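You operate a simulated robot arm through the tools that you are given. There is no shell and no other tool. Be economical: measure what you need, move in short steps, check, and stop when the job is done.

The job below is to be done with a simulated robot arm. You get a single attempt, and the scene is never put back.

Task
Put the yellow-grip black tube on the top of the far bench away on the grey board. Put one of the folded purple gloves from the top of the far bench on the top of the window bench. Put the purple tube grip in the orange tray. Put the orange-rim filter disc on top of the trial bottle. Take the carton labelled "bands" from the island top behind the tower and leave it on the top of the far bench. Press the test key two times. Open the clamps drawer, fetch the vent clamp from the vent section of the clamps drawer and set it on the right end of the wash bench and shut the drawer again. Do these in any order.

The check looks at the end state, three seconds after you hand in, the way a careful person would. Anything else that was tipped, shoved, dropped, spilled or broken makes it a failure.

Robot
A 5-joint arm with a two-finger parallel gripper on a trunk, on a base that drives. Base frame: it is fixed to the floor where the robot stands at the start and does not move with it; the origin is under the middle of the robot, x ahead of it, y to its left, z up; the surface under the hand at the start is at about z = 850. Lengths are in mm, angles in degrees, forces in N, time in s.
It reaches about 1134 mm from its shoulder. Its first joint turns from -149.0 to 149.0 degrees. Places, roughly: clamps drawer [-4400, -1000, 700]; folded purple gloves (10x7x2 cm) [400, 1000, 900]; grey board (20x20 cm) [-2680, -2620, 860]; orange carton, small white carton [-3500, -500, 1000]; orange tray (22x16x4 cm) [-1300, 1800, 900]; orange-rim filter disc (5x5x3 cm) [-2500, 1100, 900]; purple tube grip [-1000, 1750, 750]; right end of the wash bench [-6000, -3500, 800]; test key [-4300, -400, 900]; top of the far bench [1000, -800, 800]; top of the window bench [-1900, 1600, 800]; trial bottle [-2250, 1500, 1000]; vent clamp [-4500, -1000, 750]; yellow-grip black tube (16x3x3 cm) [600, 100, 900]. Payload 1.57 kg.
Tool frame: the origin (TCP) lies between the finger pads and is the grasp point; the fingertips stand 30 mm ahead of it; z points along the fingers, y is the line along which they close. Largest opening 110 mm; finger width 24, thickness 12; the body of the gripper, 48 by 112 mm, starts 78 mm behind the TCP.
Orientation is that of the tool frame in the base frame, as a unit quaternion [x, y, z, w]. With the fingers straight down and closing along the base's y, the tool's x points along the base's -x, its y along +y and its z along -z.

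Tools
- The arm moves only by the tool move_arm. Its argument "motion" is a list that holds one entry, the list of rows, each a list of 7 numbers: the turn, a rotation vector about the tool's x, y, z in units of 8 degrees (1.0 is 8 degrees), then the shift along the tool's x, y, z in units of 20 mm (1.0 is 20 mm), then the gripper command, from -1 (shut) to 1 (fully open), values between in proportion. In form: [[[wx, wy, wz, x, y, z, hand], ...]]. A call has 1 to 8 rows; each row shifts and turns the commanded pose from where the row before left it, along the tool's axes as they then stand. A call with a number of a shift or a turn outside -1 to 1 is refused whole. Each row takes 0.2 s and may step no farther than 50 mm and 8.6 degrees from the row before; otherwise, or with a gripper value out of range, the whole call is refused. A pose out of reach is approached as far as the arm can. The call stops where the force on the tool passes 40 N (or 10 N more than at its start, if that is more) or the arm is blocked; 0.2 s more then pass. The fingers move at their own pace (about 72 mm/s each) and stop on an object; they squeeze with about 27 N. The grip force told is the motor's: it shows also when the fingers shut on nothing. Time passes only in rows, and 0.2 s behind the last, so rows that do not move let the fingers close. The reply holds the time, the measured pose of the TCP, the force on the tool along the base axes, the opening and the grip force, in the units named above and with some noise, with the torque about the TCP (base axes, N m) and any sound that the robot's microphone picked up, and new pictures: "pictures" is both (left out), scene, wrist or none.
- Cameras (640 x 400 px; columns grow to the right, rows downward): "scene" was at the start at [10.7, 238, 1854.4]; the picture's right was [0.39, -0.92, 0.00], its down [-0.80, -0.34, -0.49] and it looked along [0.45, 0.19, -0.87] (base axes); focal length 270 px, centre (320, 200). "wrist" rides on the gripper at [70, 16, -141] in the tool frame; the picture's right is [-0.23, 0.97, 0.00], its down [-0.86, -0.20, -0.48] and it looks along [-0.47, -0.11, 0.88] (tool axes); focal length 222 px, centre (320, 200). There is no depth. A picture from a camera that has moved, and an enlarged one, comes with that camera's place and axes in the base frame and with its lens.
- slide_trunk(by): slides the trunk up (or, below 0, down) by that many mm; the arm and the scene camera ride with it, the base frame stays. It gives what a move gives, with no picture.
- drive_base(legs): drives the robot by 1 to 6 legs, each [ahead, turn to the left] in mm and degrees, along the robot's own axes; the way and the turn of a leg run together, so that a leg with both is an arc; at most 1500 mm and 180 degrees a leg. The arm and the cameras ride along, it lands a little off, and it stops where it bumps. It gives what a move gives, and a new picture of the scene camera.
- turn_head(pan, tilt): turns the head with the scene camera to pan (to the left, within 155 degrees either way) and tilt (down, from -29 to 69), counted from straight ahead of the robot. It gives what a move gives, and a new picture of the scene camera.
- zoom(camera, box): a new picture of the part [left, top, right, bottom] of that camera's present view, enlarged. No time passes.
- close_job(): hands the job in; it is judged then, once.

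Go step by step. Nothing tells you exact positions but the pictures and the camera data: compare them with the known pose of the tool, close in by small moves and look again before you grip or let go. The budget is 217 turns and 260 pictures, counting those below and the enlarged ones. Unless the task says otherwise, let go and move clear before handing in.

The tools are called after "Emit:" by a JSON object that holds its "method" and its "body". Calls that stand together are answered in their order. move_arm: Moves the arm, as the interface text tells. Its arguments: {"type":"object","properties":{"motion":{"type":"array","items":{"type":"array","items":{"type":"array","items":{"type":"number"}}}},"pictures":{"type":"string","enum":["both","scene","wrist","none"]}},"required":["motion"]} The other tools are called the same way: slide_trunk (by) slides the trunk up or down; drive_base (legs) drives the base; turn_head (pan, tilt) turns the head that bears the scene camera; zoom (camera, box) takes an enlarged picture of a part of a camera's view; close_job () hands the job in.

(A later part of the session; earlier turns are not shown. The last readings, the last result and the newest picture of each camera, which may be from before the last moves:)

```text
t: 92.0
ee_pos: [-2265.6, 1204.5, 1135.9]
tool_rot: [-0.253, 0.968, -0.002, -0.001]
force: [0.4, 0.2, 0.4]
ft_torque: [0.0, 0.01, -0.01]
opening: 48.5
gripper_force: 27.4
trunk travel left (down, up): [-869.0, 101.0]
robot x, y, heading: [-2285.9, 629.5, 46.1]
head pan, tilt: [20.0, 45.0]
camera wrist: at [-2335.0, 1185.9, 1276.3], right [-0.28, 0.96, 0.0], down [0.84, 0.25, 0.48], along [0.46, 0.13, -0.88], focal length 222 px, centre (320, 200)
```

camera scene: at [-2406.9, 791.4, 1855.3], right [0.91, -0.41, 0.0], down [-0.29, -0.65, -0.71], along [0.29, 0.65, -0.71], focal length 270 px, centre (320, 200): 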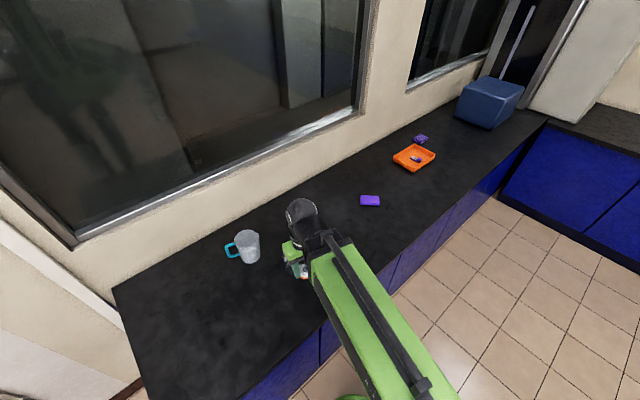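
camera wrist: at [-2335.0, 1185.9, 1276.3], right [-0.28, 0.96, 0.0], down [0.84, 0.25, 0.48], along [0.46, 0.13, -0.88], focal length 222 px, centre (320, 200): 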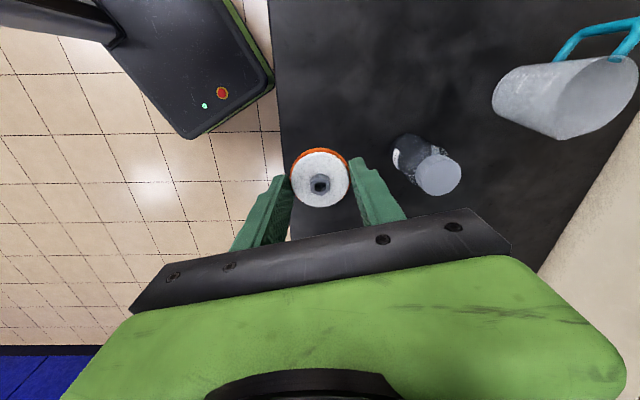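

The bottle is at about (-2263, 1387), cap top at about z = 973. I move the disc above it and check.

Emit:
{"method": "move_arm", "body": {"motion": [[[0, 0, 0, -0.573, 0.988, 0, -1], [0, 0, 0, -0.573, 0.988, 0, -1], [0, 0, 0, -0.573, 0.988, 0, -1], [0, 0, 0, -0.573, 0.988, 0, -1], [0, 0, 0, -0.573, 0.988, 0, -1], [0, 0, 0, -0.573, 0.988, 0, -1], [0, 0, 0, -0.573, 0.988, 0, -1], [0, 0, 0, -0.573, 0.988, 0, -1]]], "pictures": "none"}}

Emit:
{"method": "slide_trunk", "body": {"by": -60}}

Emit:
{"method": "zoom", "body": {"camera": "wrist", "box": [220, 100, 420, 225]}}

Emit:
{"method": "zoom", "body": {"camera": "scene", "box": [220, 160, 380, 280]}}

```text
t: 93.8
ee_pos: [-2262.6, 1387.6, 1136.4]
tool_rot: [-0.254, 0.967, -0.002, -0.001]
force: [0.1, 0.2, 0.7]
ft_torque: [0.02, 0.0, -0.02]
opening: 48.5
gripper_force: 27.0
trunk travel left (down, up): [-869.0, 101.0]
robot x, y, heading: [-2282.4, 633.0, 46.1]
head pan, tilt: [20.0, 45.0]
```

```text
t: 94.8
ee_pos: [-2262.5, 1386.1, 1075.9]
tool_rot: [-0.253, 0.967, -0.002, 0.0]
force: [0.2, 0.3, 0.3]
ft_torque: [-0.04, -0.03, 0.01]
opening: 48.3
gripper_force: 26.5
trunk travel left (down, up): [-809.0, 161.0]
robot x, y, heading: [-2282.0, 630.6, 46.1]
head pan, tilt: [20.0, 45.0]
```

```text
3.20 times, centred on (320, 162) of wrist
camera zoom: at [-2332.3, 1368.4, 1216.4], right [-0.28, 0.96, 0.0], down [0.84, 0.25, 0.48], along [0.46, 0.13, -0.88], focal length 711 px, centre (320, 320)
```

zoom: 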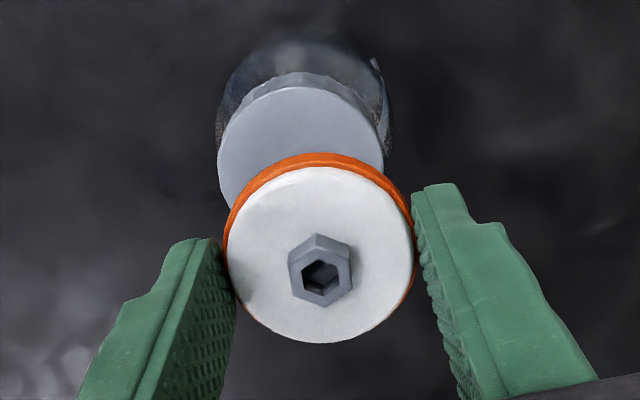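

```text
3.33 times, centred on (300, 220) of scene
camera zoom: at [-2403.4, 790.9, 1795.6], right [0.91, -0.41, 0.0], down [-0.29, -0.65, -0.71], along [0.29, 0.65, -0.71], focal length 900 px, centre (387, 133)
```

zoom: 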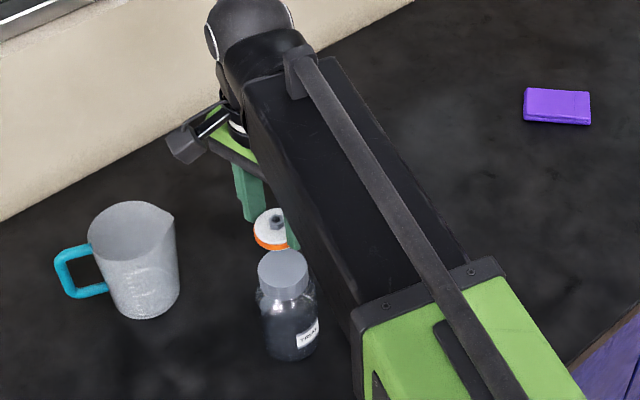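

Disc and cap agree to within about 5 mm. A small correction, then I lower gently.

Emit:
{"method": "move_arm", "body": {"motion": [[[0, 0, 0, 0.12, -0.2, 0, -1]]], "pictures": "none"}}

Emit:
{"method": "slide_trunk", "body": {"by": -48}}

Emit:
{"method": "zoom", "body": {"camera": "wrist", "box": [220, 100, 420, 225]}}

Emit:
{"method": "zoom", "body": {"camera": "scene", "box": [230, 180, 350, 270]}}

```text
t: 95.2
ee_pos: [-2263.7, 1381.7, 1076.1]
tool_rot: [-0.254, 0.967, -0.003, -0.001]
force: [0.1, -0.1, -0.7]
ft_torque: [0.02, 0.01, -0.02]
opening: 48.3
gripper_force: 27.7
trunk travel left (down, up): [-809.0, 161.0]
robot x, y, heading: [-2283.1, 630.1, 45.8]
head pan, tilt: [20.0, 45.0]
```

```text
t: 96.1
ee_pos: [-2263.2, 1382.4, 1027.5]
tool_rot: [-0.253, 0.967, -0.002, -0.001]
force: [-0.8, 1.0, -0.8]
ft_torque: [0.01, -0.01, 0.03]
opening: 48.7
gripper_force: 27.3
trunk travel left (down, up): [-761.0, 209.0]
robot x, y, heading: [-2284.2, 632.5, 45.7]
head pan, tilt: [20.0, 45.0]
```

```text
3.20 times, centred on (320, 162) of wrist
camera zoom: at [-2332.6, 1364.0, 1168.0], right [-0.28, 0.96, 0.0], down [0.84, 0.25, 0.48], along [0.46, 0.13, -0.88], focal length 711 px, centre (320, 320)
```

zoom: 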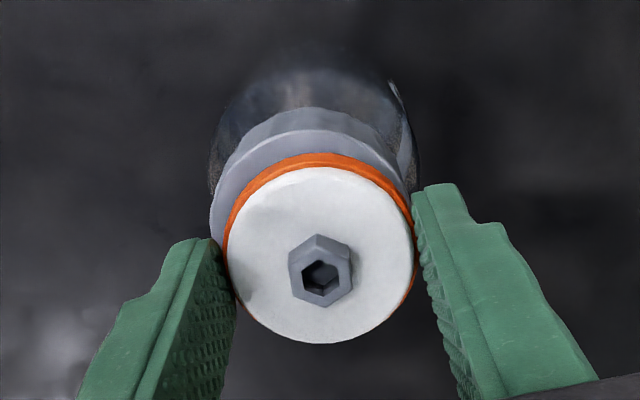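

```text
4.44 times, centred on (290, 225) of scene
camera zoom: at [-2403.4, 791.8, 1747.4], right [0.91, -0.41, 0.0], down [-0.29, -0.65, -0.71], along [0.29, 0.65, -0.71], focal length 1200 px, centre (453, 89)
```

zoom: 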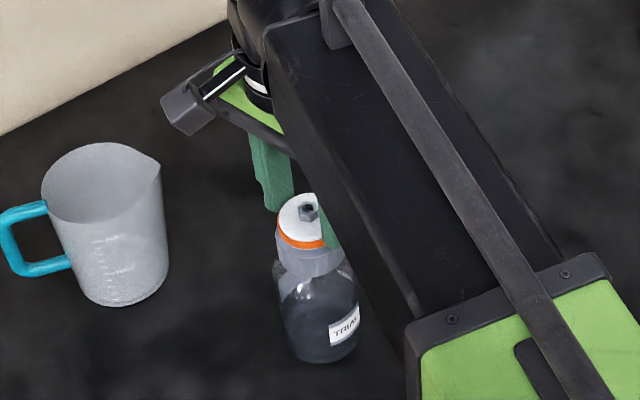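

Good alignment. I lower in small steps watching the force.

Emit:
{"method": "move_arm", "body": {"motion": [[[0, 0, 0, 0.08, -0.15, 0, -1]]], "pictures": "none"}}

Emit:
{"method": "slide_trunk", "body": {"by": -8}}

Emit:
{"method": "slide_trunk", "body": {"by": -4}}

Emit:
{"method": "zoom", "body": {"camera": "wrist", "box": [220, 100, 420, 225]}}

```text
t: 96.5
ee_pos: [-2262.2, 1379.6, 1027.1]
tool_rot: [-0.254, 0.967, -0.002, 0.0]
force: [-0.1, -1.0, -0.3]
ft_torque: [0.02, -0.02, 0.02]
opening: 48.4
gripper_force: 27.5
trunk travel left (down, up): [-761.0, 209.0]
robot x, y, heading: [-2278.5, 630.1, 45.9]
head pan, tilt: [20.0, 45.0]
```

```text
t: 97.1
ee_pos: [-2263.2, 1377.3, 1019.5]
tool_rot: [-0.254, 0.967, 0.0, 0.001]
force: [-1.5, 8.4, 33.6]
ft_torque: [0.79, 0.32, -0.03]
opening: 48.8
gripper_force: 26.9
trunk travel left (down, up): [-753.0, 217.0]
robot x, y, heading: [-2284.9, 635.2, 45.8]
head pan, tilt: [20.0, 45.0]
```

```text
t: 97.3
ee_pos: [-2263.0, 1377.8, 1021.1]
tool_rot: [-0.253, 0.967, 0.001, 0.0]
force: [-0.2, 2.6, 30.8]
ft_torque: [0.1, 0.13, -0.01]
opening: 48.6
gripper_force: 26.7
trunk travel left (down, up): [-753.0, 217.0]
robot x, y, heading: [-2281.8, 632.0, 45.9]
head pan, tilt: [20.0, 45.0]
stopped: the force on the tool passed its limit at 54 N (the readings are from after the stop); the commanded pose is now the measured one
```

```text
3.20 times, centred on (320, 162) of wrist
camera zoom: at [-2332.7, 1358.8, 1161.9], right [-0.28, 0.96, 0.0], down [0.84, 0.25, 0.48], along [0.46, 0.14, -0.88], focal length 711 px, centre (320, 320)
```

zoom: 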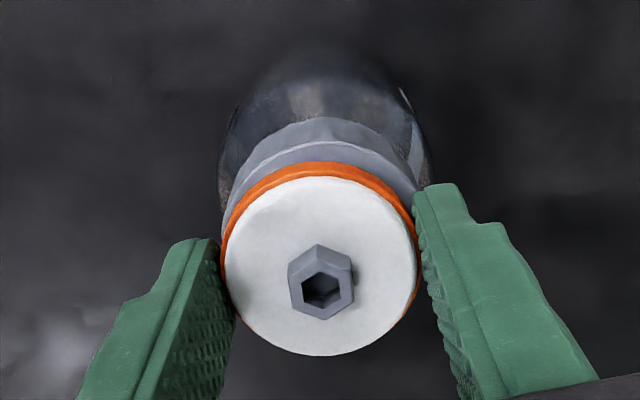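

Contact made. I relieve the pressure slightly and let go.

Emit:
{"method": "slide_trunk", "body": {"by": 3}}

Emit:
{"method": "move_arm", "body": {"motion": [[[0, 0, 0, 0, 0, 0, 0.05], [0, 0, 0, 0, 0, 0, 0.3], [0, 0, 0, 0, 0, 0, 0.6], [0, 0, 0, 0, 0, 0, 0.6]]], "pictures": "none"}}

Emit:
{"method": "slide_trunk", "body": {"by": 120}}

Emit:
{"method": "zoom", "body": {"camera": "wrist", "box": [180, 60, 460, 235]}}

```text
t: 97.9
ee_pos: [-2262.3, 1380.6, 1022.5]
tool_rot: [-0.254, 0.967, 0.0, 0.0]
force: [0.3, -0.5, 0.4]
ft_torque: [0.0, -0.01, 0.01]
opening: 48.7
gripper_force: 27.3
trunk travel left (down, up): [-756.0, 214.0]
robot x, y, heading: [-2280.3, 632.3, 46.0]
head pan, tilt: [20.0, 45.0]
```

```text
t: 98.9
ee_pos: [-2263.9, 1379.0, 1023.0]
tool_rot: [-0.254, 0.967, 0.001, 0.0]
force: [0.1, 0.2, 0.5]
ft_torque: [0.03, 0.02, -0.04]
opening: 88.0
gripper_force: 0.0
trunk travel left (down, up): [-756.0, 214.0]
robot x, y, heading: [-2283.9, 629.3, 46.2]
head pan, tilt: [20.0, 45.0]
```

```text
t: 100.4
ee_pos: [-2263.3, 1379.5, 1143.1]
tool_rot: [-0.254, 0.967, 0.0, 0.001]
force: [0.2, 0.3, 1.6]
ft_torque: [0.01, 0.04, -0.02]
opening: 88.0
gripper_force: 0.0
trunk travel left (down, up): [-876.0, 94.0]
robot x, y, heading: [-2284.1, 631.9, 46.0]
head pan, tilt: [20.0, 45.0]
```

```text
2.29 times, centred on (320, 148) of wrist
camera zoom: at [-2332.6, 1360.8, 1283.3], right [-0.28, 0.96, 0.0], down [0.84, 0.25, 0.48], along [0.46, 0.13, -0.88], focal length 508 px, centre (320, 320)
```

zoom: 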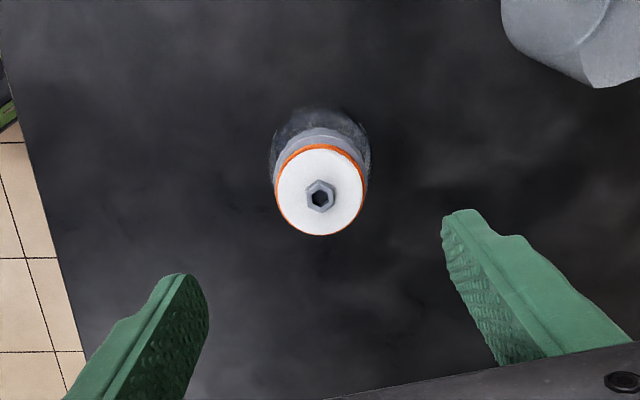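

Disc sits on the trial bottle. Now I turn toward the island to find the carton.

Emit:
{"method": "drive_base", "body": {"legs": [[0, 130]]}}

Emit:
{"method": "turn_head", "body": {"pan": 45, "tilt": 30}}

```text
t: 106.2
ee_pos: [-2863.0, 160.7, 1142.2]
tool_rot: [0.984, -0.177, 0.001, -0.001]
force: [0.3, -0.4, -0.3]
ft_torque: [0.03, 0.02, 0.01]
opening: 88.1
gripper_force: 0.0
trunk travel left (down, up): [-876.0, 94.0]
robot x, y, heading: [-2284.6, 564.4, 176.2]
head pan, tilt: [20.0, 45.0]
camera scene: at [-2328.8, 364.7, 1862.3], right [-0.28, 0.96, 0.0], down [0.68, 0.2, -0.71], along [-0.68, -0.2, -0.71], focal length 270 px, centre (320, 200)
```

scene: 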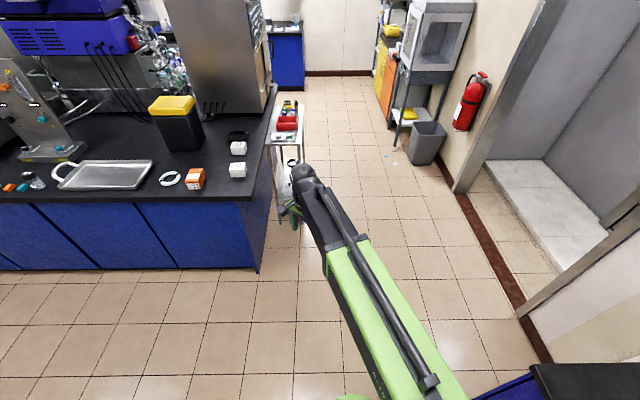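

```text
t: 107.1
ee_pos: [-2861.7, 161.0, 1143.1]
tool_rot: [0.984, -0.177, 0.001, 0.0]
force: [0.9, 0.8, -0.4]
ft_torque: [-0.03, -0.01, 0.04]
opening: 88.0
gripper_force: 0.1
trunk travel left (down, up): [-876.0, 94.0]
robot x, y, heading: [-2284.6, 564.6, 176.3]
head pan, tilt: [45.0, 30.0]
camera scene: at [-2318.0, 330.6, 1885.2], right [-0.66, 0.75, 0.0], down [0.38, 0.33, -0.87], along [-0.65, -0.57, -0.5], focal length 270 px, centre (320, 200)
```

scene: 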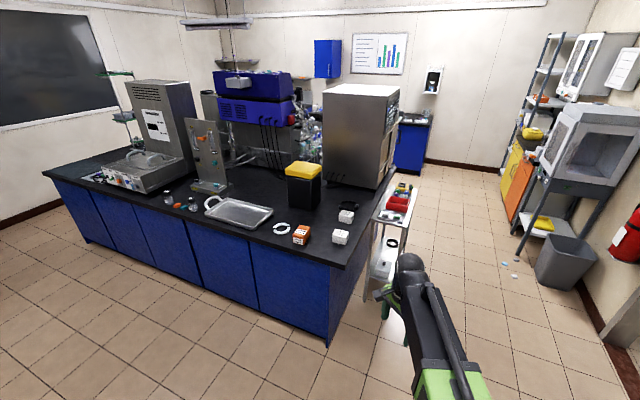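

Emit:
{"method": "zoom", "body": {"camera": "scene", "box": [260, 190, 372, 260]}}

Emit:
{"method": "zoom", "body": {"camera": "scene", "box": [350, 160, 430, 290]}}

```text
5.71 times, centred on (316, 225) of scene
camera zoom: at [-2318.0, 330.6, 1885.2], right [-0.66, 0.75, 0.0], down [0.38, 0.33, -0.87], along [-0.65, -0.57, -0.5], focal length 1543 px, centre (343, 57)
```

zoom: 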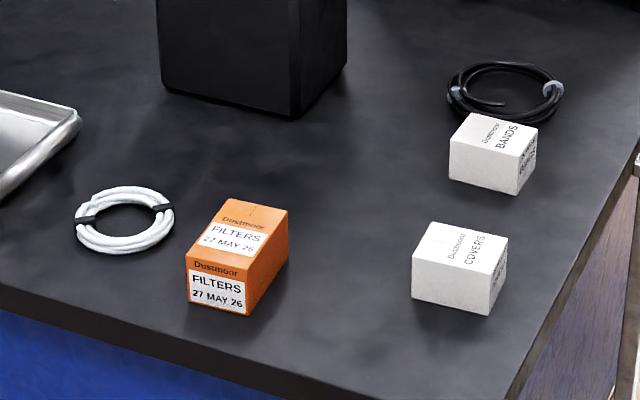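

```text
3.08 times, centred on (390, 225) of scene
camera zoom: at [-2318.0, 330.6, 1885.2], right [-0.66, 0.75, 0.0], down [0.38, 0.33, -0.87], along [-0.65, -0.57, -0.5], focal length 831 px, centre (105, 123)
```

zoom: 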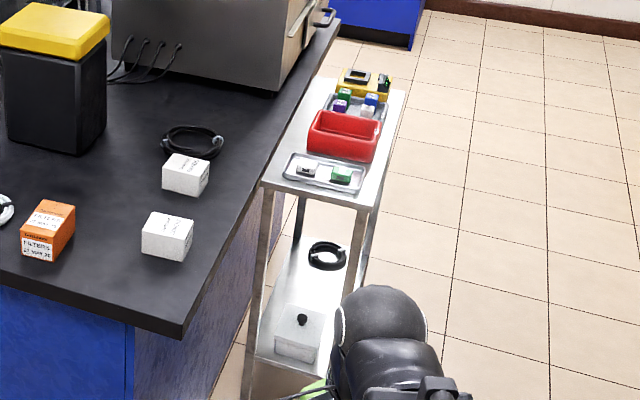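

The BANDS carton is the far white one by the black cable coil, at about (-3548, -517). The other white one reads COVERS and the orange one FILTERS. I'll approach from the island's short end, beside the cart.

Emit:
{"method": "slide_trunk", "body": {"by": 90}}

Emit:
{"method": "drive_base", "body": {"legs": [[0, 25.4], [1243, 0], [0, 20]]}}

Emit:
{"method": "zoom", "body": {"camera": "wrist", "box": [0, 0, 640, 400]}}

```text
t: 108.3
ee_pos: [-2861.1, 160.9, 1232.6]
tool_rot: [0.984, -0.177, 0.0, 0.0]
force: [0.2, -0.1, -0.5]
ft_torque: [0.02, 0.03, 0.01]
opening: 87.8
gripper_force: 0.1
trunk travel left (down, up): [-966.0, 4.0]
robot x, y, heading: [-2283.2, 563.8, 176.3]
head pan, tilt: [45.0, 30.0]
```

```text
t: 116.9
ee_pos: [-3557.7, -583.5, 1233.3]
tool_rot: [0.977, 0.215, 0.0, -0.001]
force: [0.0, 0.9, -0.1]
ft_torque: [-0.01, 0.0, 0.01]
opening: 87.8
gripper_force: 0.1
trunk travel left (down, up): [-966.0, 4.0]
robot x, y, heading: [-3418.5, 98.6, -139.3]
head pan, tilt: [45.0, 30.0]
camera scene: at [-3285.6, -89.7, 1975.3], right [-1.0, 0.07, 0.0], down [0.04, 0.5, -0.87], along [-0.06, -0.86, -0.5], focal length 270 px, centre (320, 200)
```

scene: 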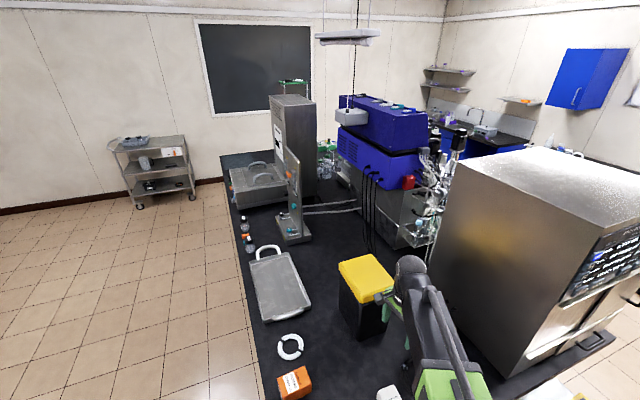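

```text
1.00 times, centred on (320, 200) of wrist (not enlarged: the box is as wide or as high as the picture)
camera zoom: at [-3486.5, -568.7, 1374.0], right [0.2, -0.98, 0.0], down [-0.86, -0.18, 0.48], along [-0.47, -0.1, -0.88], focal length 222 px, centre (320, 200)
```

zoom: 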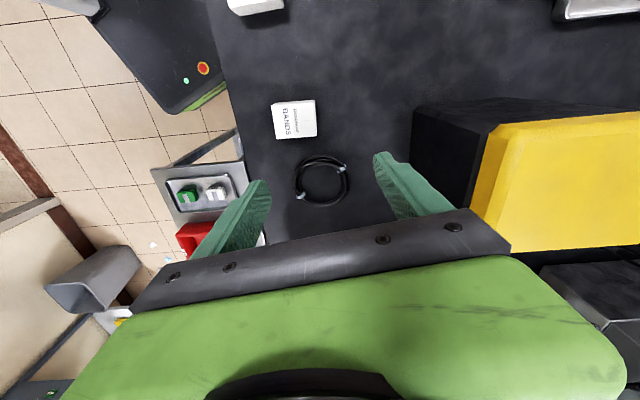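

The BANDS carton top is at about (-3565, -533), z about 915. I shift over it, align and go lower.

Emit:
{"method": "move_arm", "body": {"motion": [[[0, 0, 0.4, 0.245, -0.8, 0, 1], [0, 0, 0.4, 0.245, -0.8, 0, 1], [0, 0, 0.4, 0.245, -0.8, 0, 1]]], "pictures": "none"}}

Emit:
{"method": "slide_trunk", "body": {"by": -190}}

Emit:
{"method": "zoom", "body": {"camera": "wrist", "box": [0, 0, 640, 400]}}

```text
t: 117.7
ee_pos: [-3559.0, -535.8, 1233.0]
tool_rot: [0.991, 0.132, 0.001, 0.0]
force: [0.1, -0.3, -0.4]
ft_torque: [0.0, -0.02, 0.01]
opening: 110.0
gripper_force: 0.2
trunk travel left (down, up): [-966.0, 4.0]
robot x, y, heading: [-3424.1, 96.0, -139.2]
head pan, tilt: [45.0, 30.0]
```

```text
t: 119.8
ee_pos: [-3560.1, -536.2, 1041.9]
tool_rot: [0.991, 0.132, -0.001, 0.001]
force: [-0.2, -0.4, -0.2]
ft_torque: [-0.01, 0.02, 0.0]
opening: 110.0
gripper_force: 0.1
trunk travel left (down, up): [-776.0, 194.0]
robot x, y, heading: [-3421.1, 98.7, -139.7]
head pan, tilt: [45.0, 30.0]
```

```text
1.00 times, centred on (320, 200) of wrist (not enlarged: the box is as wide or as high as the picture)
camera zoom: at [-3488.4, -532.7, 1183.4], right [0.04, -1.0, 0.0], down [-0.88, -0.03, 0.48], along [-0.48, -0.02, -0.88], focal length 222 px, centre (320, 200)
```

zoom: 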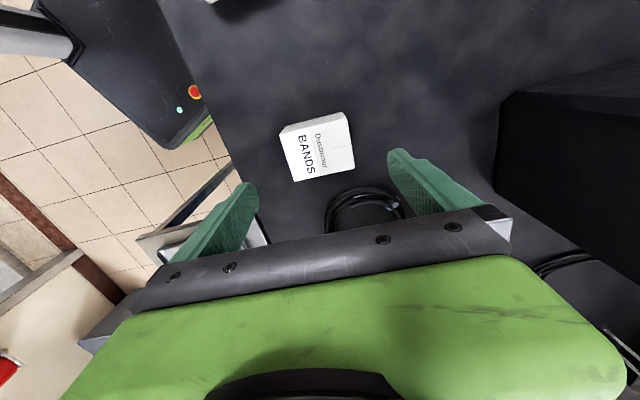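

Aligned; the carton is about 80 × 55 mm. I lower with the fingers on both sides.

Emit:
{"method": "move_arm", "body": {"motion": [[[0, 0, 0, -0.25, 0, 0, 1]]], "pictures": "none"}}

Emit:
{"method": "slide_trunk", "body": {"by": -80}}

Emit:
{"method": "zoom", "body": {"camera": "wrist", "box": [0, 0, 640, 400]}}

```text
t: 120.2
ee_pos: [-3564.6, -537.6, 1042.8]
tool_rot: [0.991, 0.132, 0.0, 0.0]
force: [0.1, 0.1, 0.3]
ft_torque: [-0.02, 0.02, 0.02]
opening: 110.2
gripper_force: 0.1
trunk travel left (down, up): [-776.0, 194.0]
robot x, y, heading: [-3427.0, 97.4, -139.0]
head pan, tilt: [45.0, 30.0]
```

```text
t: 121.4
ee_pos: [-3565.6, -536.4, 963.6]
tool_rot: [0.991, 0.132, 0.001, 0.0]
force: [0.1, -0.1, -0.8]
ft_torque: [0.0, -0.04, -0.01]
opening: 110.0
gripper_force: 0.0
trunk travel left (down, up): [-696.0, 274.0]
robot x, y, heading: [-3426.3, 98.3, -139.6]
head pan, tilt: [45.0, 30.0]
```

```text
1.00 times, centred on (320, 200) of wrist (not enlarged: the box is as wide or as high as the picture)
camera zoom: at [-3493.4, -534.0, 1103.4], right [0.04, -1.0, 0.0], down [-0.88, -0.03, 0.48], along [-0.48, -0.02, -0.88], focal length 222 px, centre (320, 200)
```

zoom: 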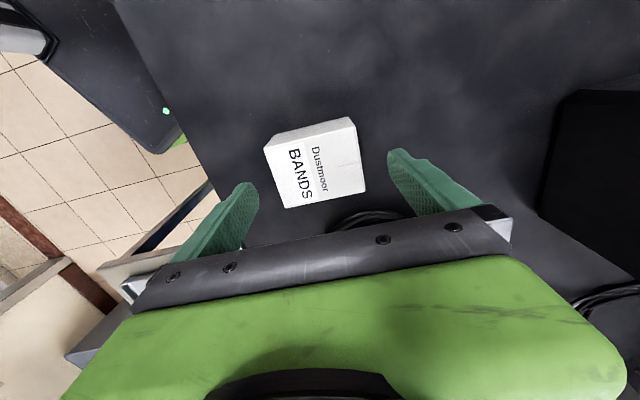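

Emit:
{"method": "slide_trunk", "body": {"by": -74}}

Emit:
{"method": "move_arm", "body": {"motion": [[[0, 0, 0, 0, 0, 0, -1], [0, 0, 0, 0, 0, 0, -1], [0, 0, 0, 0, 0, 0, -1], [0, 0, 0, 0, 0, 0, -1]]], "pictures": "wrist"}}

```text
t: 122.5
ee_pos: [-3564.8, -537.1, 889.5]
tool_rot: [0.991, 0.132, 0.0, 0.001]
force: [-0.1, -0.2, 0.3]
ft_torque: [-0.01, 0.03, -0.01]
opening: 109.7
gripper_force: 0.1
trunk travel left (down, up): [-622.0, 348.0]
robot x, y, heading: [-3423.5, 98.5, -139.4]
head pan, tilt: [45.0, 30.0]
```

```text
t: 123.5
ee_pos: [-3563.8, -537.0, 889.3]
tool_rot: [0.991, 0.132, 0.001, 0.0]
force: [-0.4, -1.1, 2.4]
ft_torque: [0.03, 0.07, 0.02]
opening: 84.4
gripper_force: 26.7
trunk travel left (down, up): [-622.0, 348.0]
robot x, y, heading: [-3425.0, 98.3, -139.4]
head pan, tilt: [45.0, 30.0]
camera wrist: at [-3493.3, -534.0, 1029.4], right [0.04, -1.0, 0.0], down [-0.88, -0.03, 0.48], along [-0.48, -0.02, -0.88], focal length 222 px, centre (320, 200)
```

wrist: 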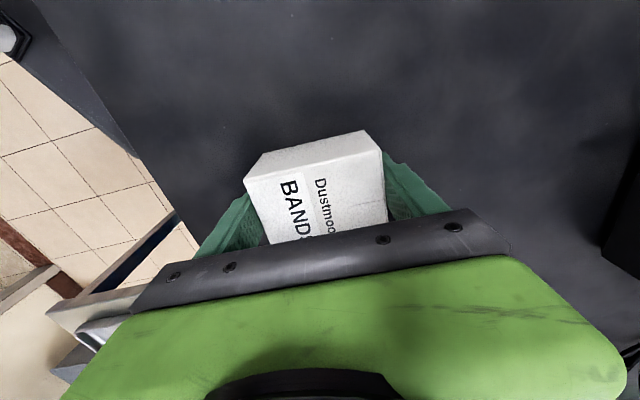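

BANDS carton gripped. I lift, back out the way I came and drive to the far bench.

Emit:
{"method": "slide_trunk", "body": {"by": 260}}

Emit:
{"method": "drive_base", "body": {"legs": [[0, -19], [-1243, 0], [0, 146], [1116, 0], [1116, 0]]}}

Emit:
{"method": "turn_head", "body": {"pan": 10, "tilt": 50}}

```text
t: 126.2
ee_pos: [-3564.7, -538.8, 1148.3]
tool_rot: [0.991, 0.133, 0.0, 0.0]
force: [-0.4, -0.3, -0.9]
ft_torque: [0.02, 0.01, 0.02]
opening: 84.4
gripper_force: 27.5
trunk travel left (down, up): [-882.0, 88.0]
robot x, y, heading: [-3425.8, 97.7, -139.4]
head pan, tilt: [45.0, 30.0]
```

```text
t: 150.2
ee_pos: [498.4, 503.3, 1149.0]
tool_rot: [0.311, 0.95, 0.0, -0.002]
force: [0.4, 0.9, -1.7]
ft_torque: [0.01, 0.0, 0.01]
opening: 84.7
gripper_force: 27.3
trunk travel left (down, up): [-882.0, 88.0]
robot x, y, heading: [-84.4, 213.2, -10.4]
head pan, tilt: [45.0, 30.0]
camera scene: at [-26.3, 441.6, 1891.2], right [0.57, -0.82, 0.0], down [-0.41, -0.28, -0.87], along [0.71, 0.49, -0.5], focal length 270 px, centre (320, 200)
```

scene: 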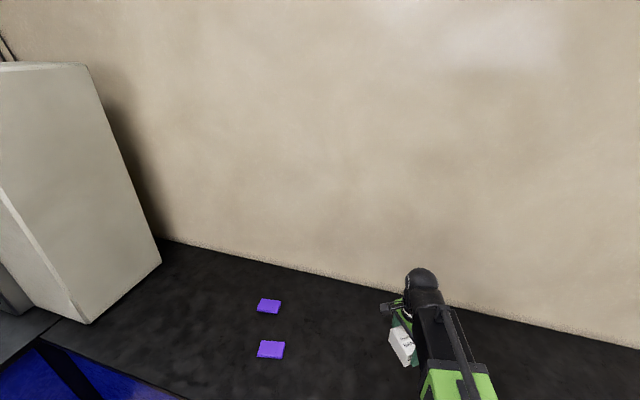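

```text
t: 151.2
ee_pos: [497.0, 503.0, 1148.2]
tool_rot: [0.311, 0.951, -0.001, -0.001]
force: [-0.4, -0.2, -0.9]
ft_torque: [0.02, -0.02, 0.03]
opening: 84.4
gripper_force: 26.8
trunk travel left (down, up): [-882.0, 88.0]
robot x, y, heading: [-87.6, 216.4, -10.6]
head pan, tilt: [10.0, 50.0]
camera scene: at [-24.5, 389.9, 1861.7], right [-0.01, -1.0, 0.0], down [-0.77, 0.01, -0.64], along [0.64, 0.0, -0.77], focal length 270 px, centre (320, 200)
```

scene: 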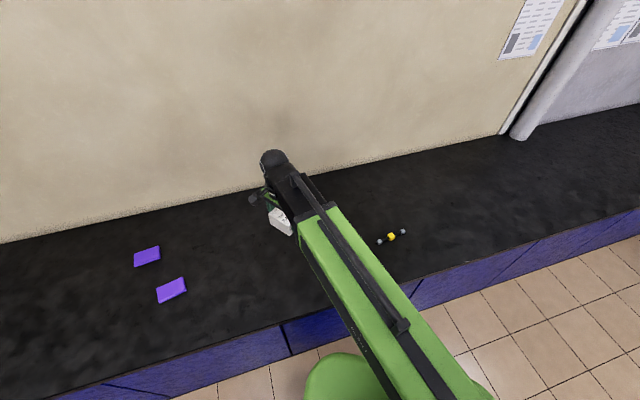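

The carton hangs over a clear spot 210 mm in from the bench edge. I lower and release.

Emit:
{"method": "slide_trunk", "body": {"by": -240}}

Emit:
{"method": "slide_trunk", "body": {"by": -17}}

Emit:
{"method": "move_arm", "body": {"motion": [[[0, 0, 0, 0, 0, 0, 0.7], [0, 0, 0, 0, 0, 0, 1], [0, 0, 0, 0, 0, 0, 1]]], "pictures": "none"}}

Emit:
{"method": "slide_trunk", "body": {"by": 210}}

Emit:
{"method": "zoom", "body": {"camera": "wrist", "box": [0, 0, 640, 400]}}

```text
t: 153.7
ee_pos: [498.5, 503.2, 908.9]
tool_rot: [0.31, 0.951, -0.001, -0.001]
force: [1.1, 0.5, -0.7]
ft_torque: [0.02, -0.01, 0.04]
opening: 84.7
gripper_force: 27.1
trunk travel left (down, up): [-642.0, 328.0]
robot x, y, heading: [-88.4, 217.6, -10.6]
head pan, tilt: [10.0, 50.0]
```

```text
t: 154.3
ee_pos: [496.9, 502.8, 891.2]
tool_rot: [0.311, 0.95, -0.001, 0.0]
force: [0.4, -0.4, -1.4]
ft_torque: [0.02, 0.03, 0.0]
opening: 84.7
gripper_force: 27.0
trunk travel left (down, up): [-625.0, 345.0]
robot x, y, heading: [-84.7, 215.4, -10.3]
head pan, tilt: [10.0, 50.0]
```

```text
t: 155.1
ee_pos: [497.8, 502.5, 891.5]
tool_rot: [0.31, 0.951, -0.001, 0.0]
force: [-1.1, -0.4, -0.1]
ft_torque: [0.01, 0.02, 0.04]
opening: 109.9
gripper_force: 0.1
trunk travel left (down, up): [-625.0, 345.0]
robot x, y, heading: [-84.7, 212.3, -10.5]
head pan, tilt: [10.0, 50.0]
```

```text
t: 157.3
ee_pos: [497.5, 503.5, 1102.8]
tool_rot: [0.311, 0.95, -0.001, -0.001]
force: [0.0, -0.1, 0.4]
ft_torque: [-0.01, -0.02, 0.0]
opening: 109.9
gripper_force: 0.0
trunk travel left (down, up): [-835.0, 135.0]
robot x, y, heading: [-85.9, 213.7, -10.5]
head pan, tilt: [10.0, 50.0]
```

```text
1.00 times, centred on (320, 200) of wrist (not enlarged: the box is as wide or as high as the picture)
camera zoom: at [450.5, 558.3, 1242.3], right [0.76, 0.65, 0.0], down [0.57, -0.67, 0.48], along [0.31, -0.36, -0.88], focal length 222 px, centre (320, 200)
```

zoom: 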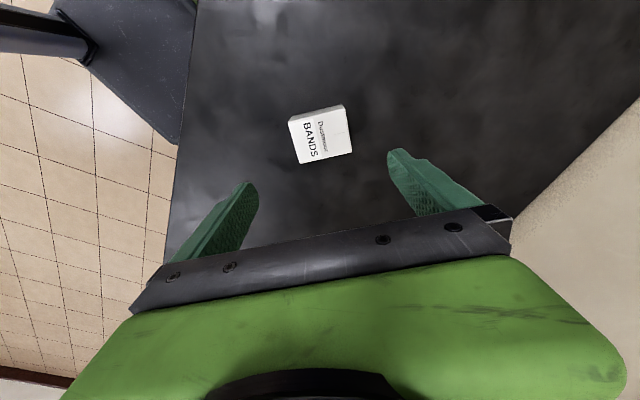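

Carton placed. Now I turn to the yellow-grip tube at about (598, 82).

Emit:
{"method": "drive_base", "body": {"legs": [[0, -37.4]]}}

Emit:
{"method": "zoom", "body": {"camera": "wrist", "box": [0, 0, 640, 400]}}

```text
t: 159.5
ee_pos: [548.8, 85.1, 1101.7]
tool_rot: [0.602, 0.798, 0.001, -0.001]
force: [-0.7, -0.5, -0.1]
ft_torque: [0.04, 0.0, -0.03]
opening: 110.2
gripper_force: 0.1
trunk travel left (down, up): [-835.0, 135.0]
robot x, y, heading: [-107.2, 202.4, -48.2]
head pan, tilt: [10.0, 50.0]
camera scene: at [50.1, 299.7, 1814.9], right [-0.62, -0.79, 0.0], down [-0.6, 0.47, -0.64], along [0.51, -0.4, -0.77], focal length 270 px, centre (320, 200)
```

scene: 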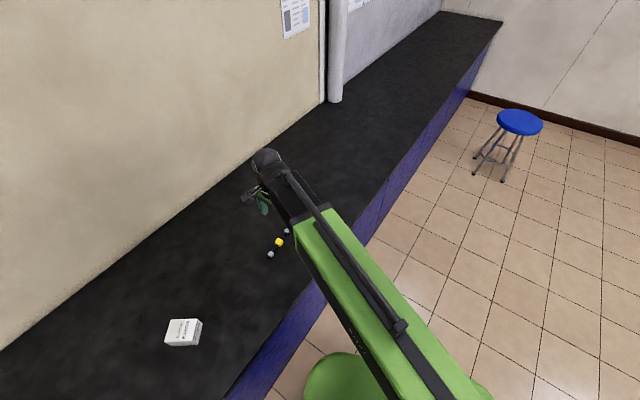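

```text
1.00 times, centred on (320, 200) of wrist (not enlarged: the box is as wide or as high as the picture)
camera zoom: at [545.0, 156.8, 1242.7], right [1.0, 0.05, 0.0], down [0.04, -0.88, 0.48], along [0.02, -0.48, -0.88], focal length 222 px, centre (320, 200)
```

zoom: 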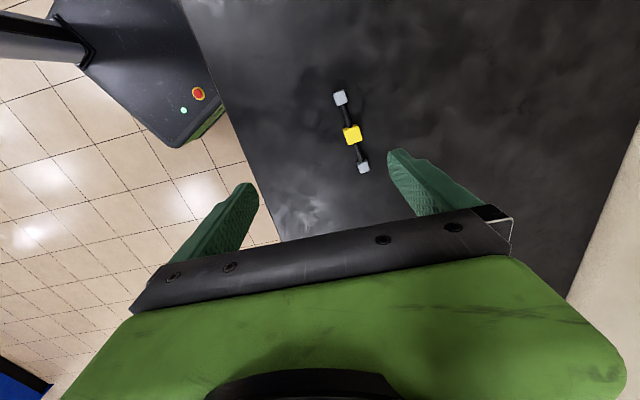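

Emit:
{"method": "move_arm", "body": {"motion": [[[0, 0, 0, -0.33, 0.8, 0, 0.4], [0, 0, 0, -0.33, 0.8, 0, 0.4], [0, 0, 0, -0.33, 0.8, 0, 0.4], [0, 0, -0.55, 0, 0, 0, 0.4], [0, 0, -0.55, 0, 0, 0, 0.4]]], "pictures": "none"}}

Emit:
{"method": "slide_trunk", "body": {"by": -150}}

Emit:
{"method": "zoom", "body": {"camera": "wrist", "box": [200, 60, 440, 210]}}

```text
t: 160.7
ee_pos: [601.6, 80.1, 1101.6]
tool_rot: [0.538, 0.843, -0.001, 0.0]
force: [0.6, -0.8, -0.7]
ft_torque: [0.01, 0.02, 0.04]
opening: 77.3
gripper_force: 0.0
trunk travel left (down, up): [-835.0, 135.0]
robot x, y, heading: [-107.4, 203.2, -48.4]
head pan, tilt: [10.0, 50.0]
```

```text
t: 162.5
ee_pos: [601.5, 80.6, 951.4]
tool_rot: [0.538, 0.843, -0.001, 0.0]
force: [0.4, -0.4, 0.1]
ft_torque: [0.0, 0.0, 0.0]
opening: 77.2
gripper_force: 0.1
trunk travel left (down, up): [-685.0, 285.0]
robot x, y, heading: [-105.5, 200.7, -48.1]
head pan, tilt: [10.0, 50.0]
```

```text
2.67 times, centred on (320, 135) of wrist
camera zoom: at [586.5, 151.4, 1092.4], right [0.98, 0.2, 0.0], down [0.18, -0.86, 0.48], along [0.1, -0.47, -0.88], focal length 592 px, centre (320, 373)
```

zoom: 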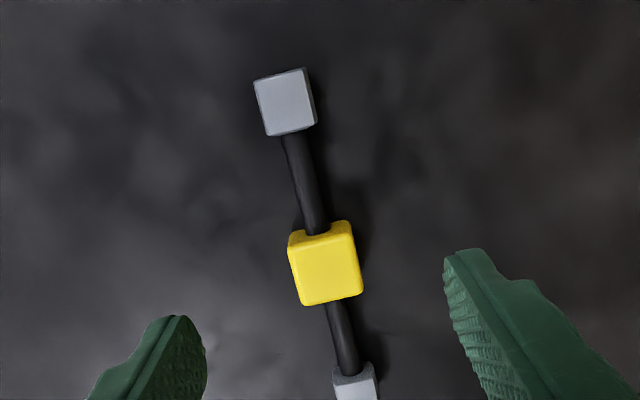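

Emit:
{"method": "slide_trunk", "body": {"by": -66}}

Emit:
{"method": "move_arm", "body": {"motion": [[[0, 0, 0, 0, 0, 0, -1], [0, 0, 0, 0, 0, 0, -1], [0, 0, 0, 0, 0, 0, -1], [0, 0, 0, 0, 0, 0, -1]]], "pictures": "wrist"}}

Emit:
{"method": "slide_trunk", "body": {"by": 250}}

Emit:
{"method": "turn_head", "body": {"pan": -150, "tilt": 12}}

```text
t: 163.5
ee_pos: [601.0, 80.2, 886.0]
tool_rot: [0.539, 0.842, -0.001, 0.0]
force: [0.7, -0.5, -0.1]
ft_torque: [0.0, 0.02, -0.01]
opening: 77.1
gripper_force: 0.1
trunk travel left (down, up): [-619.0, 351.0]
robot x, y, heading: [-104.6, 200.6, -48.2]
head pan, tilt: [10.0, 50.0]
```

```text
t: 164.5
ee_pos: [600.6, 81.9, 886.7]
tool_rot: [0.539, 0.842, 0.0, 0.001]
force: [-0.8, -0.7, 1.7]
ft_torque: [0.0, -0.01, 0.0]
opening: 24.8
gripper_force: 27.3
trunk travel left (down, up): [-619.0, 351.0]
robot x, y, heading: [-105.0, 203.0, -48.3]
head pan, tilt: [10.0, 50.0]
camera wrist: at [586.6, 151.4, 1026.4], right [0.98, 0.2, 0.0], down [0.18, -0.86, 0.48], along [0.1, -0.47, -0.88], focal length 222 px, centre (320, 200)
```

wrist: 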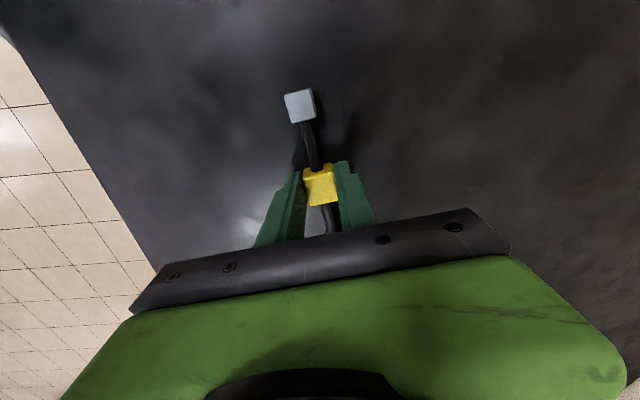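

```text
t: 167.1
ee_pos: [600.7, 79.3, 1136.1]
tool_rot: [0.539, 0.842, 0.0, 0.0]
force: [0.2, 0.1, 0.4]
ft_torque: [0.02, 0.03, -0.04]
opening: 24.8
gripper_force: 27.1
trunk travel left (down, up): [-869.0, 101.0]
robot x, y, heading: [-106.9, 204.7, -48.1]
head pan, tilt: [10.0, 50.0]
```

```text
t: 169.6
ee_pos: [600.5, 80.5, 1136.4]
tool_rot: [0.539, 0.842, 0.0, 0.001]
force: [0.3, -0.2, -0.7]
ft_torque: [0.03, -0.04, 0.01]
opening: 24.9
gripper_force: 27.0
trunk travel left (down, up): [-869.0, 101.0]
robot x, y, heading: [-108.9, 203.1, -48.1]
head pan, tilt: [-150.0, 12.0]
camera scene: at [-97.8, 379.1, 1907.2], right [0.31, 0.95, 0.0], down [0.2, -0.06, -0.98], along [-0.93, 0.3, -0.21], focal length 270 px, centre (320, 200)
```

scene: 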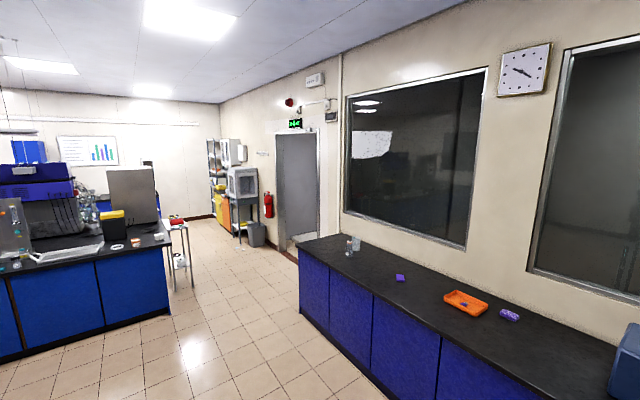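

Tube gripped by its yellow grip. I drive toward the grey board at the island's far end in stages, first two legs, then look.

Emit:
{"method": "drive_base", "body": {"legs": [[0, -79], [1120, 0], [1120, 0], [0, -75]]}}

Emit:
{"method": "turn_head", "body": {"pan": 55, "tilt": 25}}

```text
t: 187.1
ee_pos: [-2092.5, -1804.3, 1135.1]
tool_rot: [0.948, -0.319, 0.001, 0.0]
force: [0.7, 0.8, -0.3]
ft_torque: [0.01, -0.05, 0.0]
opening: 25.1
gripper_force: 27.3
trunk travel left (down, up): [-869.0, 101.0]
robot x, y, heading: [-1399.7, -1555.7, 159.8]
head pan, tilt: [-150.0, 12.0]
camera scene: at [-1326.5, -1711.7, 1907.3], right [0.17, -0.98, 0.0], down [-0.2, -0.04, -0.98], along [0.96, 0.17, -0.21], focal length 270 px, centre (320, 200)
```

scene: 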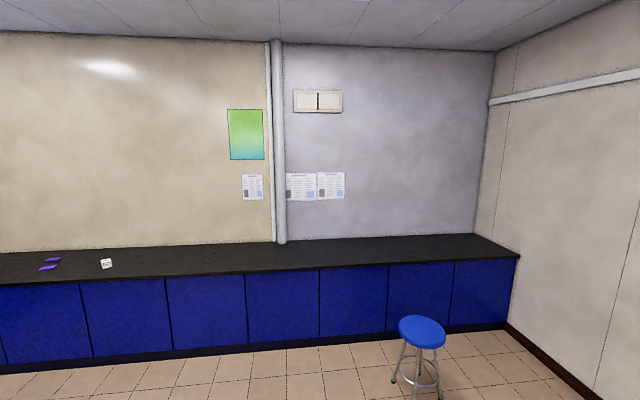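

```text
t: 190.1
ee_pos: [-2091.1, -1805.3, 1134.7]
tool_rot: [0.948, -0.32, 0.0, 0.0]
force: [-0.1, -0.1, 0.2]
ft_torque: [-0.02, 0.0, -0.02]
opening: 25.0
gripper_force: 26.9
trunk travel left (down, up): [-869.0, 101.0]
robot x, y, heading: [-1398.1, -1557.1, 159.6]
head pan, tilt: [55.0, 25.0]
camera scene: at [-1492.1, -1780.8, 1886.1], right [-0.57, 0.82, 0.0], down [0.35, 0.24, -0.91], along [-0.74, -0.52, -0.42], focal length 270 px, centre (320, 200)
```

scene: 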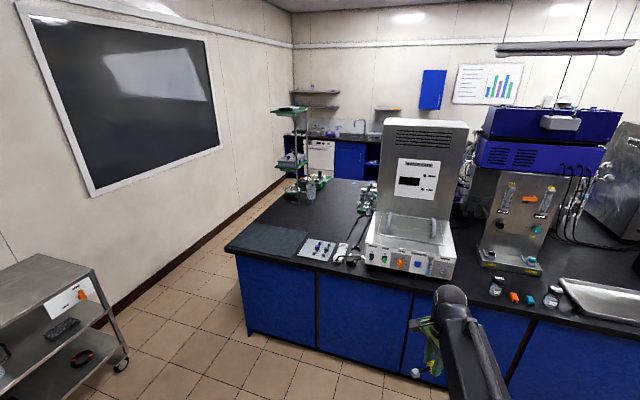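

Emit:
{"method": "zoom", "body": {"camera": "scene", "box": [220, 200, 380, 300]}}

```text
4.00 times, centred on (300, 250) of scene
camera zoom: at [-1492.1, -1780.8, 1886.1], right [-0.57, 0.82, 0.0], down [0.35, 0.24, -0.91], along [-0.74, -0.52, -0.42], focal length 1080 px, centre (400, 0)
```

zoom: 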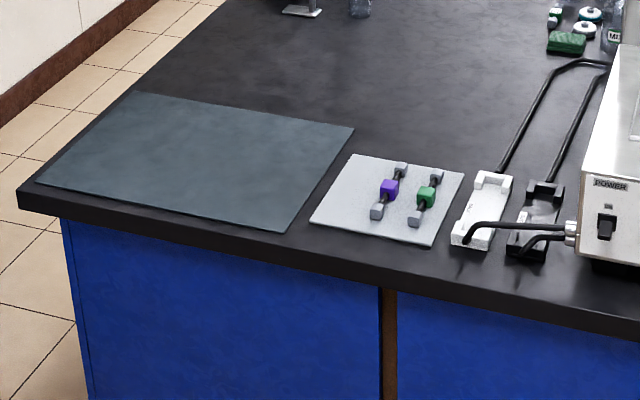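

The grey board (20×20) holds a purple and a green tube; its left lane is free, centred near (-2654, -2698) with the axis at about 17.6°. I drive to a stand in front of it.

Emit:
{"method": "drive_base", "body": {"legs": [[0, 77], [1150, 0], [0, -80.5]]}}

Emit:
{"method": "turn_head", "body": {"pan": 45, "tilt": 45}}

Emit:
{"method": "zoom", "body": {"camera": "wrist", "box": [0, 0, 640, 400]}}

```text
t: 202.6
ee_pos: [-2721.8, -2705.1, 1135.0]
tool_rot: [0.938, -0.346, 0.001, 0.0]
force: [-0.9, 0.2, -0.6]
ft_torque: [-0.04, -0.04, 0.01]
opening: 24.9
gripper_force: 26.4
trunk travel left (down, up): [-869.0, 101.0]
robot x, y, heading: [-2002.1, -2468.0, 156.6]
head pan, tilt: [55.0, 25.0]
camera scene: at [-2110.6, -2687.7, 1886.5], right [-0.52, 0.85, 0.0], down [0.36, 0.22, -0.91], along [-0.77, -0.47, -0.42], focal length 270 px, centre (320, 200)
```

scene: 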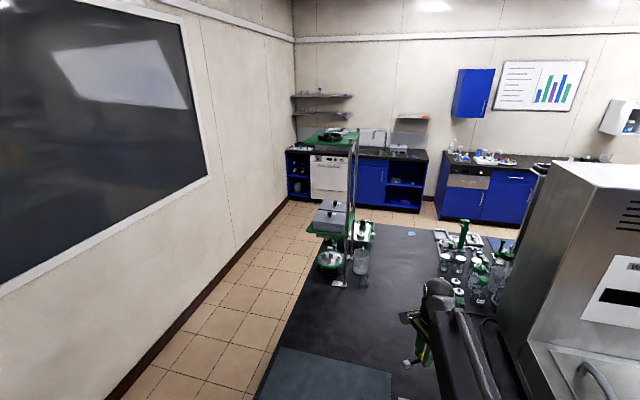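

```text
t: 203.4
ee_pos: [-2719.7, -2708.2, 1135.7]
tool_rot: [0.938, -0.346, 0.0, -0.001]
force: [0.3, -0.6, -0.6]
ft_torque: [-0.04, -0.01, -0.01]
opening: 24.8
gripper_force: 27.2
trunk travel left (down, up): [-869.0, 101.0]
robot x, y, heading: [-2002.1, -2469.6, 156.6]
head pan, tilt: [45.0, 45.0]
camera scene: at [-2106.2, -2672.5, 1855.7], right [-0.37, 0.93, 0.0], down [0.66, 0.26, -0.71], along [-0.66, -0.26, -0.71], focal length 270 px, centre (320, 200)
```

scene: 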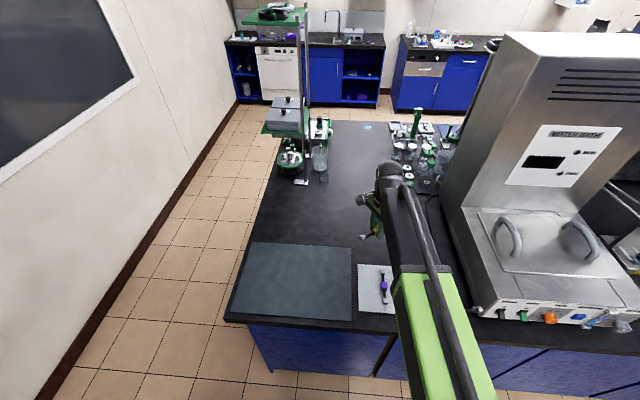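

```text
1.00 times, centred on (320, 200) of wrist (not enlarged: the box is as wide or as high as the picture)
camera zoom: at [-2677.9, -2764.4, 1276.4], right [-0.81, -0.59, 0.0], down [-0.52, 0.71, 0.48], along [-0.28, 0.39, -0.88], focal length 222 px, centre (320, 200)
```

zoom: 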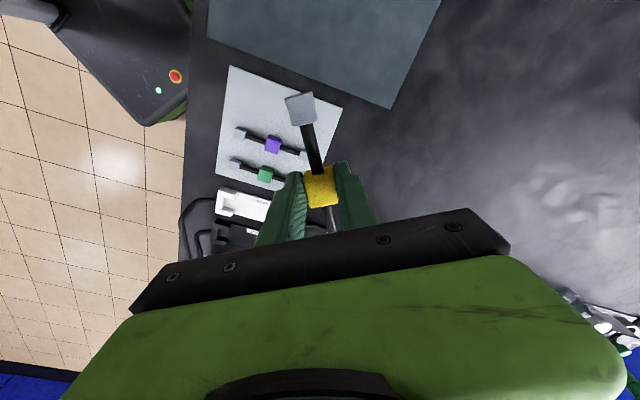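

I refine: purple tube centre is (-2671, -2627) and the free lane centre (-2653, -2686), axis 17.7°. I move above it and spin the tube parallel.

Emit:
{"method": "move_arm", "body": {"motion": [[[0, 0, 0, 0.62, -0.99, 0, -1], [0, 0, 0, 0.62, -0.99, 0, -1], [0, 0, 0, 0.62, -0.99, 0, -1], [0, 0, -0.91, 0, 0, 0, -1], [0, 0, -0.91, 0, 0, 0, -1], [0, 0, -0.91, 0, 0, 0, -1], [0, 0, -0.91, 0, 0, 0, -1], [0, 0, -0.91, 0, 0, 0, -1]]], "pictures": "none"}}

Emit:
{"method": "move_arm", "body": {"motion": [[[0, 0, -0.91, 0, 0, 0, -1], [0, 0, -0.91, 0, 0, 0, -1], [0, 0, -0.91, 0, 0, 0, -1]]], "pictures": "none"}}

Emit:
{"method": "slide_trunk", "body": {"by": -180}}

Emit:
{"method": "zoom", "body": {"camera": "wrist", "box": [0, 0, 640, 400]}}

```text
t: 205.2
ee_pos: [-2651.5, -2687.5, 1135.0]
tool_rot: [0.999, -0.034, 0.001, 0.0]
force: [0.1, -0.3, -0.4]
ft_torque: [0.01, 0.03, 0.03]
opening: 25.0
gripper_force: 26.8
trunk travel left (down, up): [-869.0, 101.0]
robot x, y, heading: [-2002.6, -2471.5, 156.7]
head pan, tilt: [45.0, 45.0]
```

```text
t: 206.0
ee_pos: [-2652.6, -2688.5, 1135.6]
tool_rot: [0.988, 0.155, 0.001, -0.001]
force: [-0.1, 0.3, -1.0]
ft_torque: [-0.02, 0.01, 0.01]
opening: 24.7
gripper_force: 26.8
trunk travel left (down, up): [-869.0, 101.0]
robot x, y, heading: [-2001.5, -2467.4, 156.6]
head pan, tilt: [45.0, 45.0]
```

```text
t: 208.0
ee_pos: [-2652.3, -2686.5, 955.5]
tool_rot: [0.988, 0.155, 0.0, -0.001]
force: [-0.5, 1.3, -0.3]
ft_torque: [0.02, -0.02, 0.0]
opening: 24.9
gripper_force: 27.7
trunk travel left (down, up): [-689.0, 281.0]
robot x, y, heading: [-2004.9, -2468.5, 156.4]
head pan, tilt: [45.0, 45.0]
```

```text
1.00 times, centred on (320, 200) of wrist (not enlarged: the box is as wide or as high as the picture)
camera zoom: at [-2581.8, -2680.7, 1096.4], right [0.08, -1.0, 0.0], down [-0.88, -0.07, 0.48], along [-0.48, -0.04, -0.88], focal length 222 px, centre (320, 200)
```

zoom: 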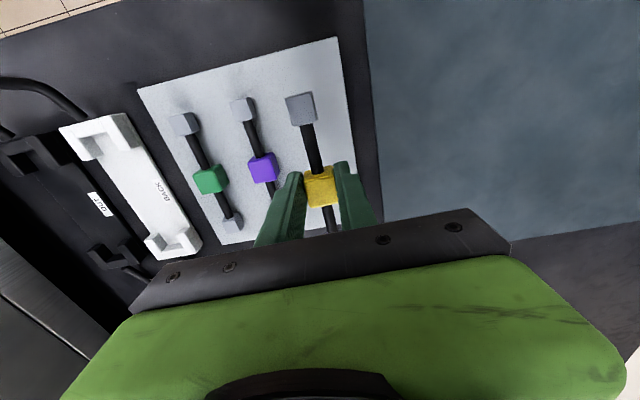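

Emit:
{"method": "slide_trunk", "body": {"by": -61}}

Emit:
{"method": "slide_trunk", "body": {"by": -3}}

Emit:
{"method": "zoom", "body": {"camera": "wrist", "box": [160, 20, 448, 200]}}

```text
t: 209.0
ee_pos: [-2652.8, -2688.0, 894.9]
tool_rot: [0.988, 0.154, 0.001, 0.0]
force: [0.4, 0.0, -1.1]
ft_torque: [0.02, -0.01, -0.02]
opening: 24.8
gripper_force: 27.4
trunk travel left (down, up): [-628.0, 342.0]
robot x, y, heading: [-2006.1, -2466.3, 156.8]
head pan, tilt: [45.0, 45.0]
```

```text
t: 209.5
ee_pos: [-2653.7, -2687.3, 890.1]
tool_rot: [0.988, 0.154, 0.001, 0.0]
force: [-0.9, 0.0, -0.4]
ft_torque: [0.0, -0.02, 0.02]
opening: 24.8
gripper_force: 27.0
trunk travel left (down, up): [-625.0, 345.0]
robot x, y, heading: [-2006.6, -2469.7, 156.5]
head pan, tilt: [45.0, 45.0]
```

```text
2.22 times, centred on (304, 110) of wrist
camera zoom: at [-2581.9, -2680.8, 1032.3], right [0.08, -1.0, 0.0], down [-0.88, -0.07, 0.48], along [-0.48, -0.04, -0.88], focal length 494 px, centre (356, 400)
```

zoom: 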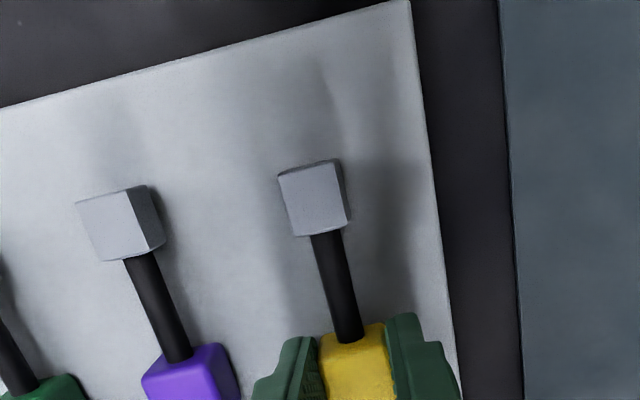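

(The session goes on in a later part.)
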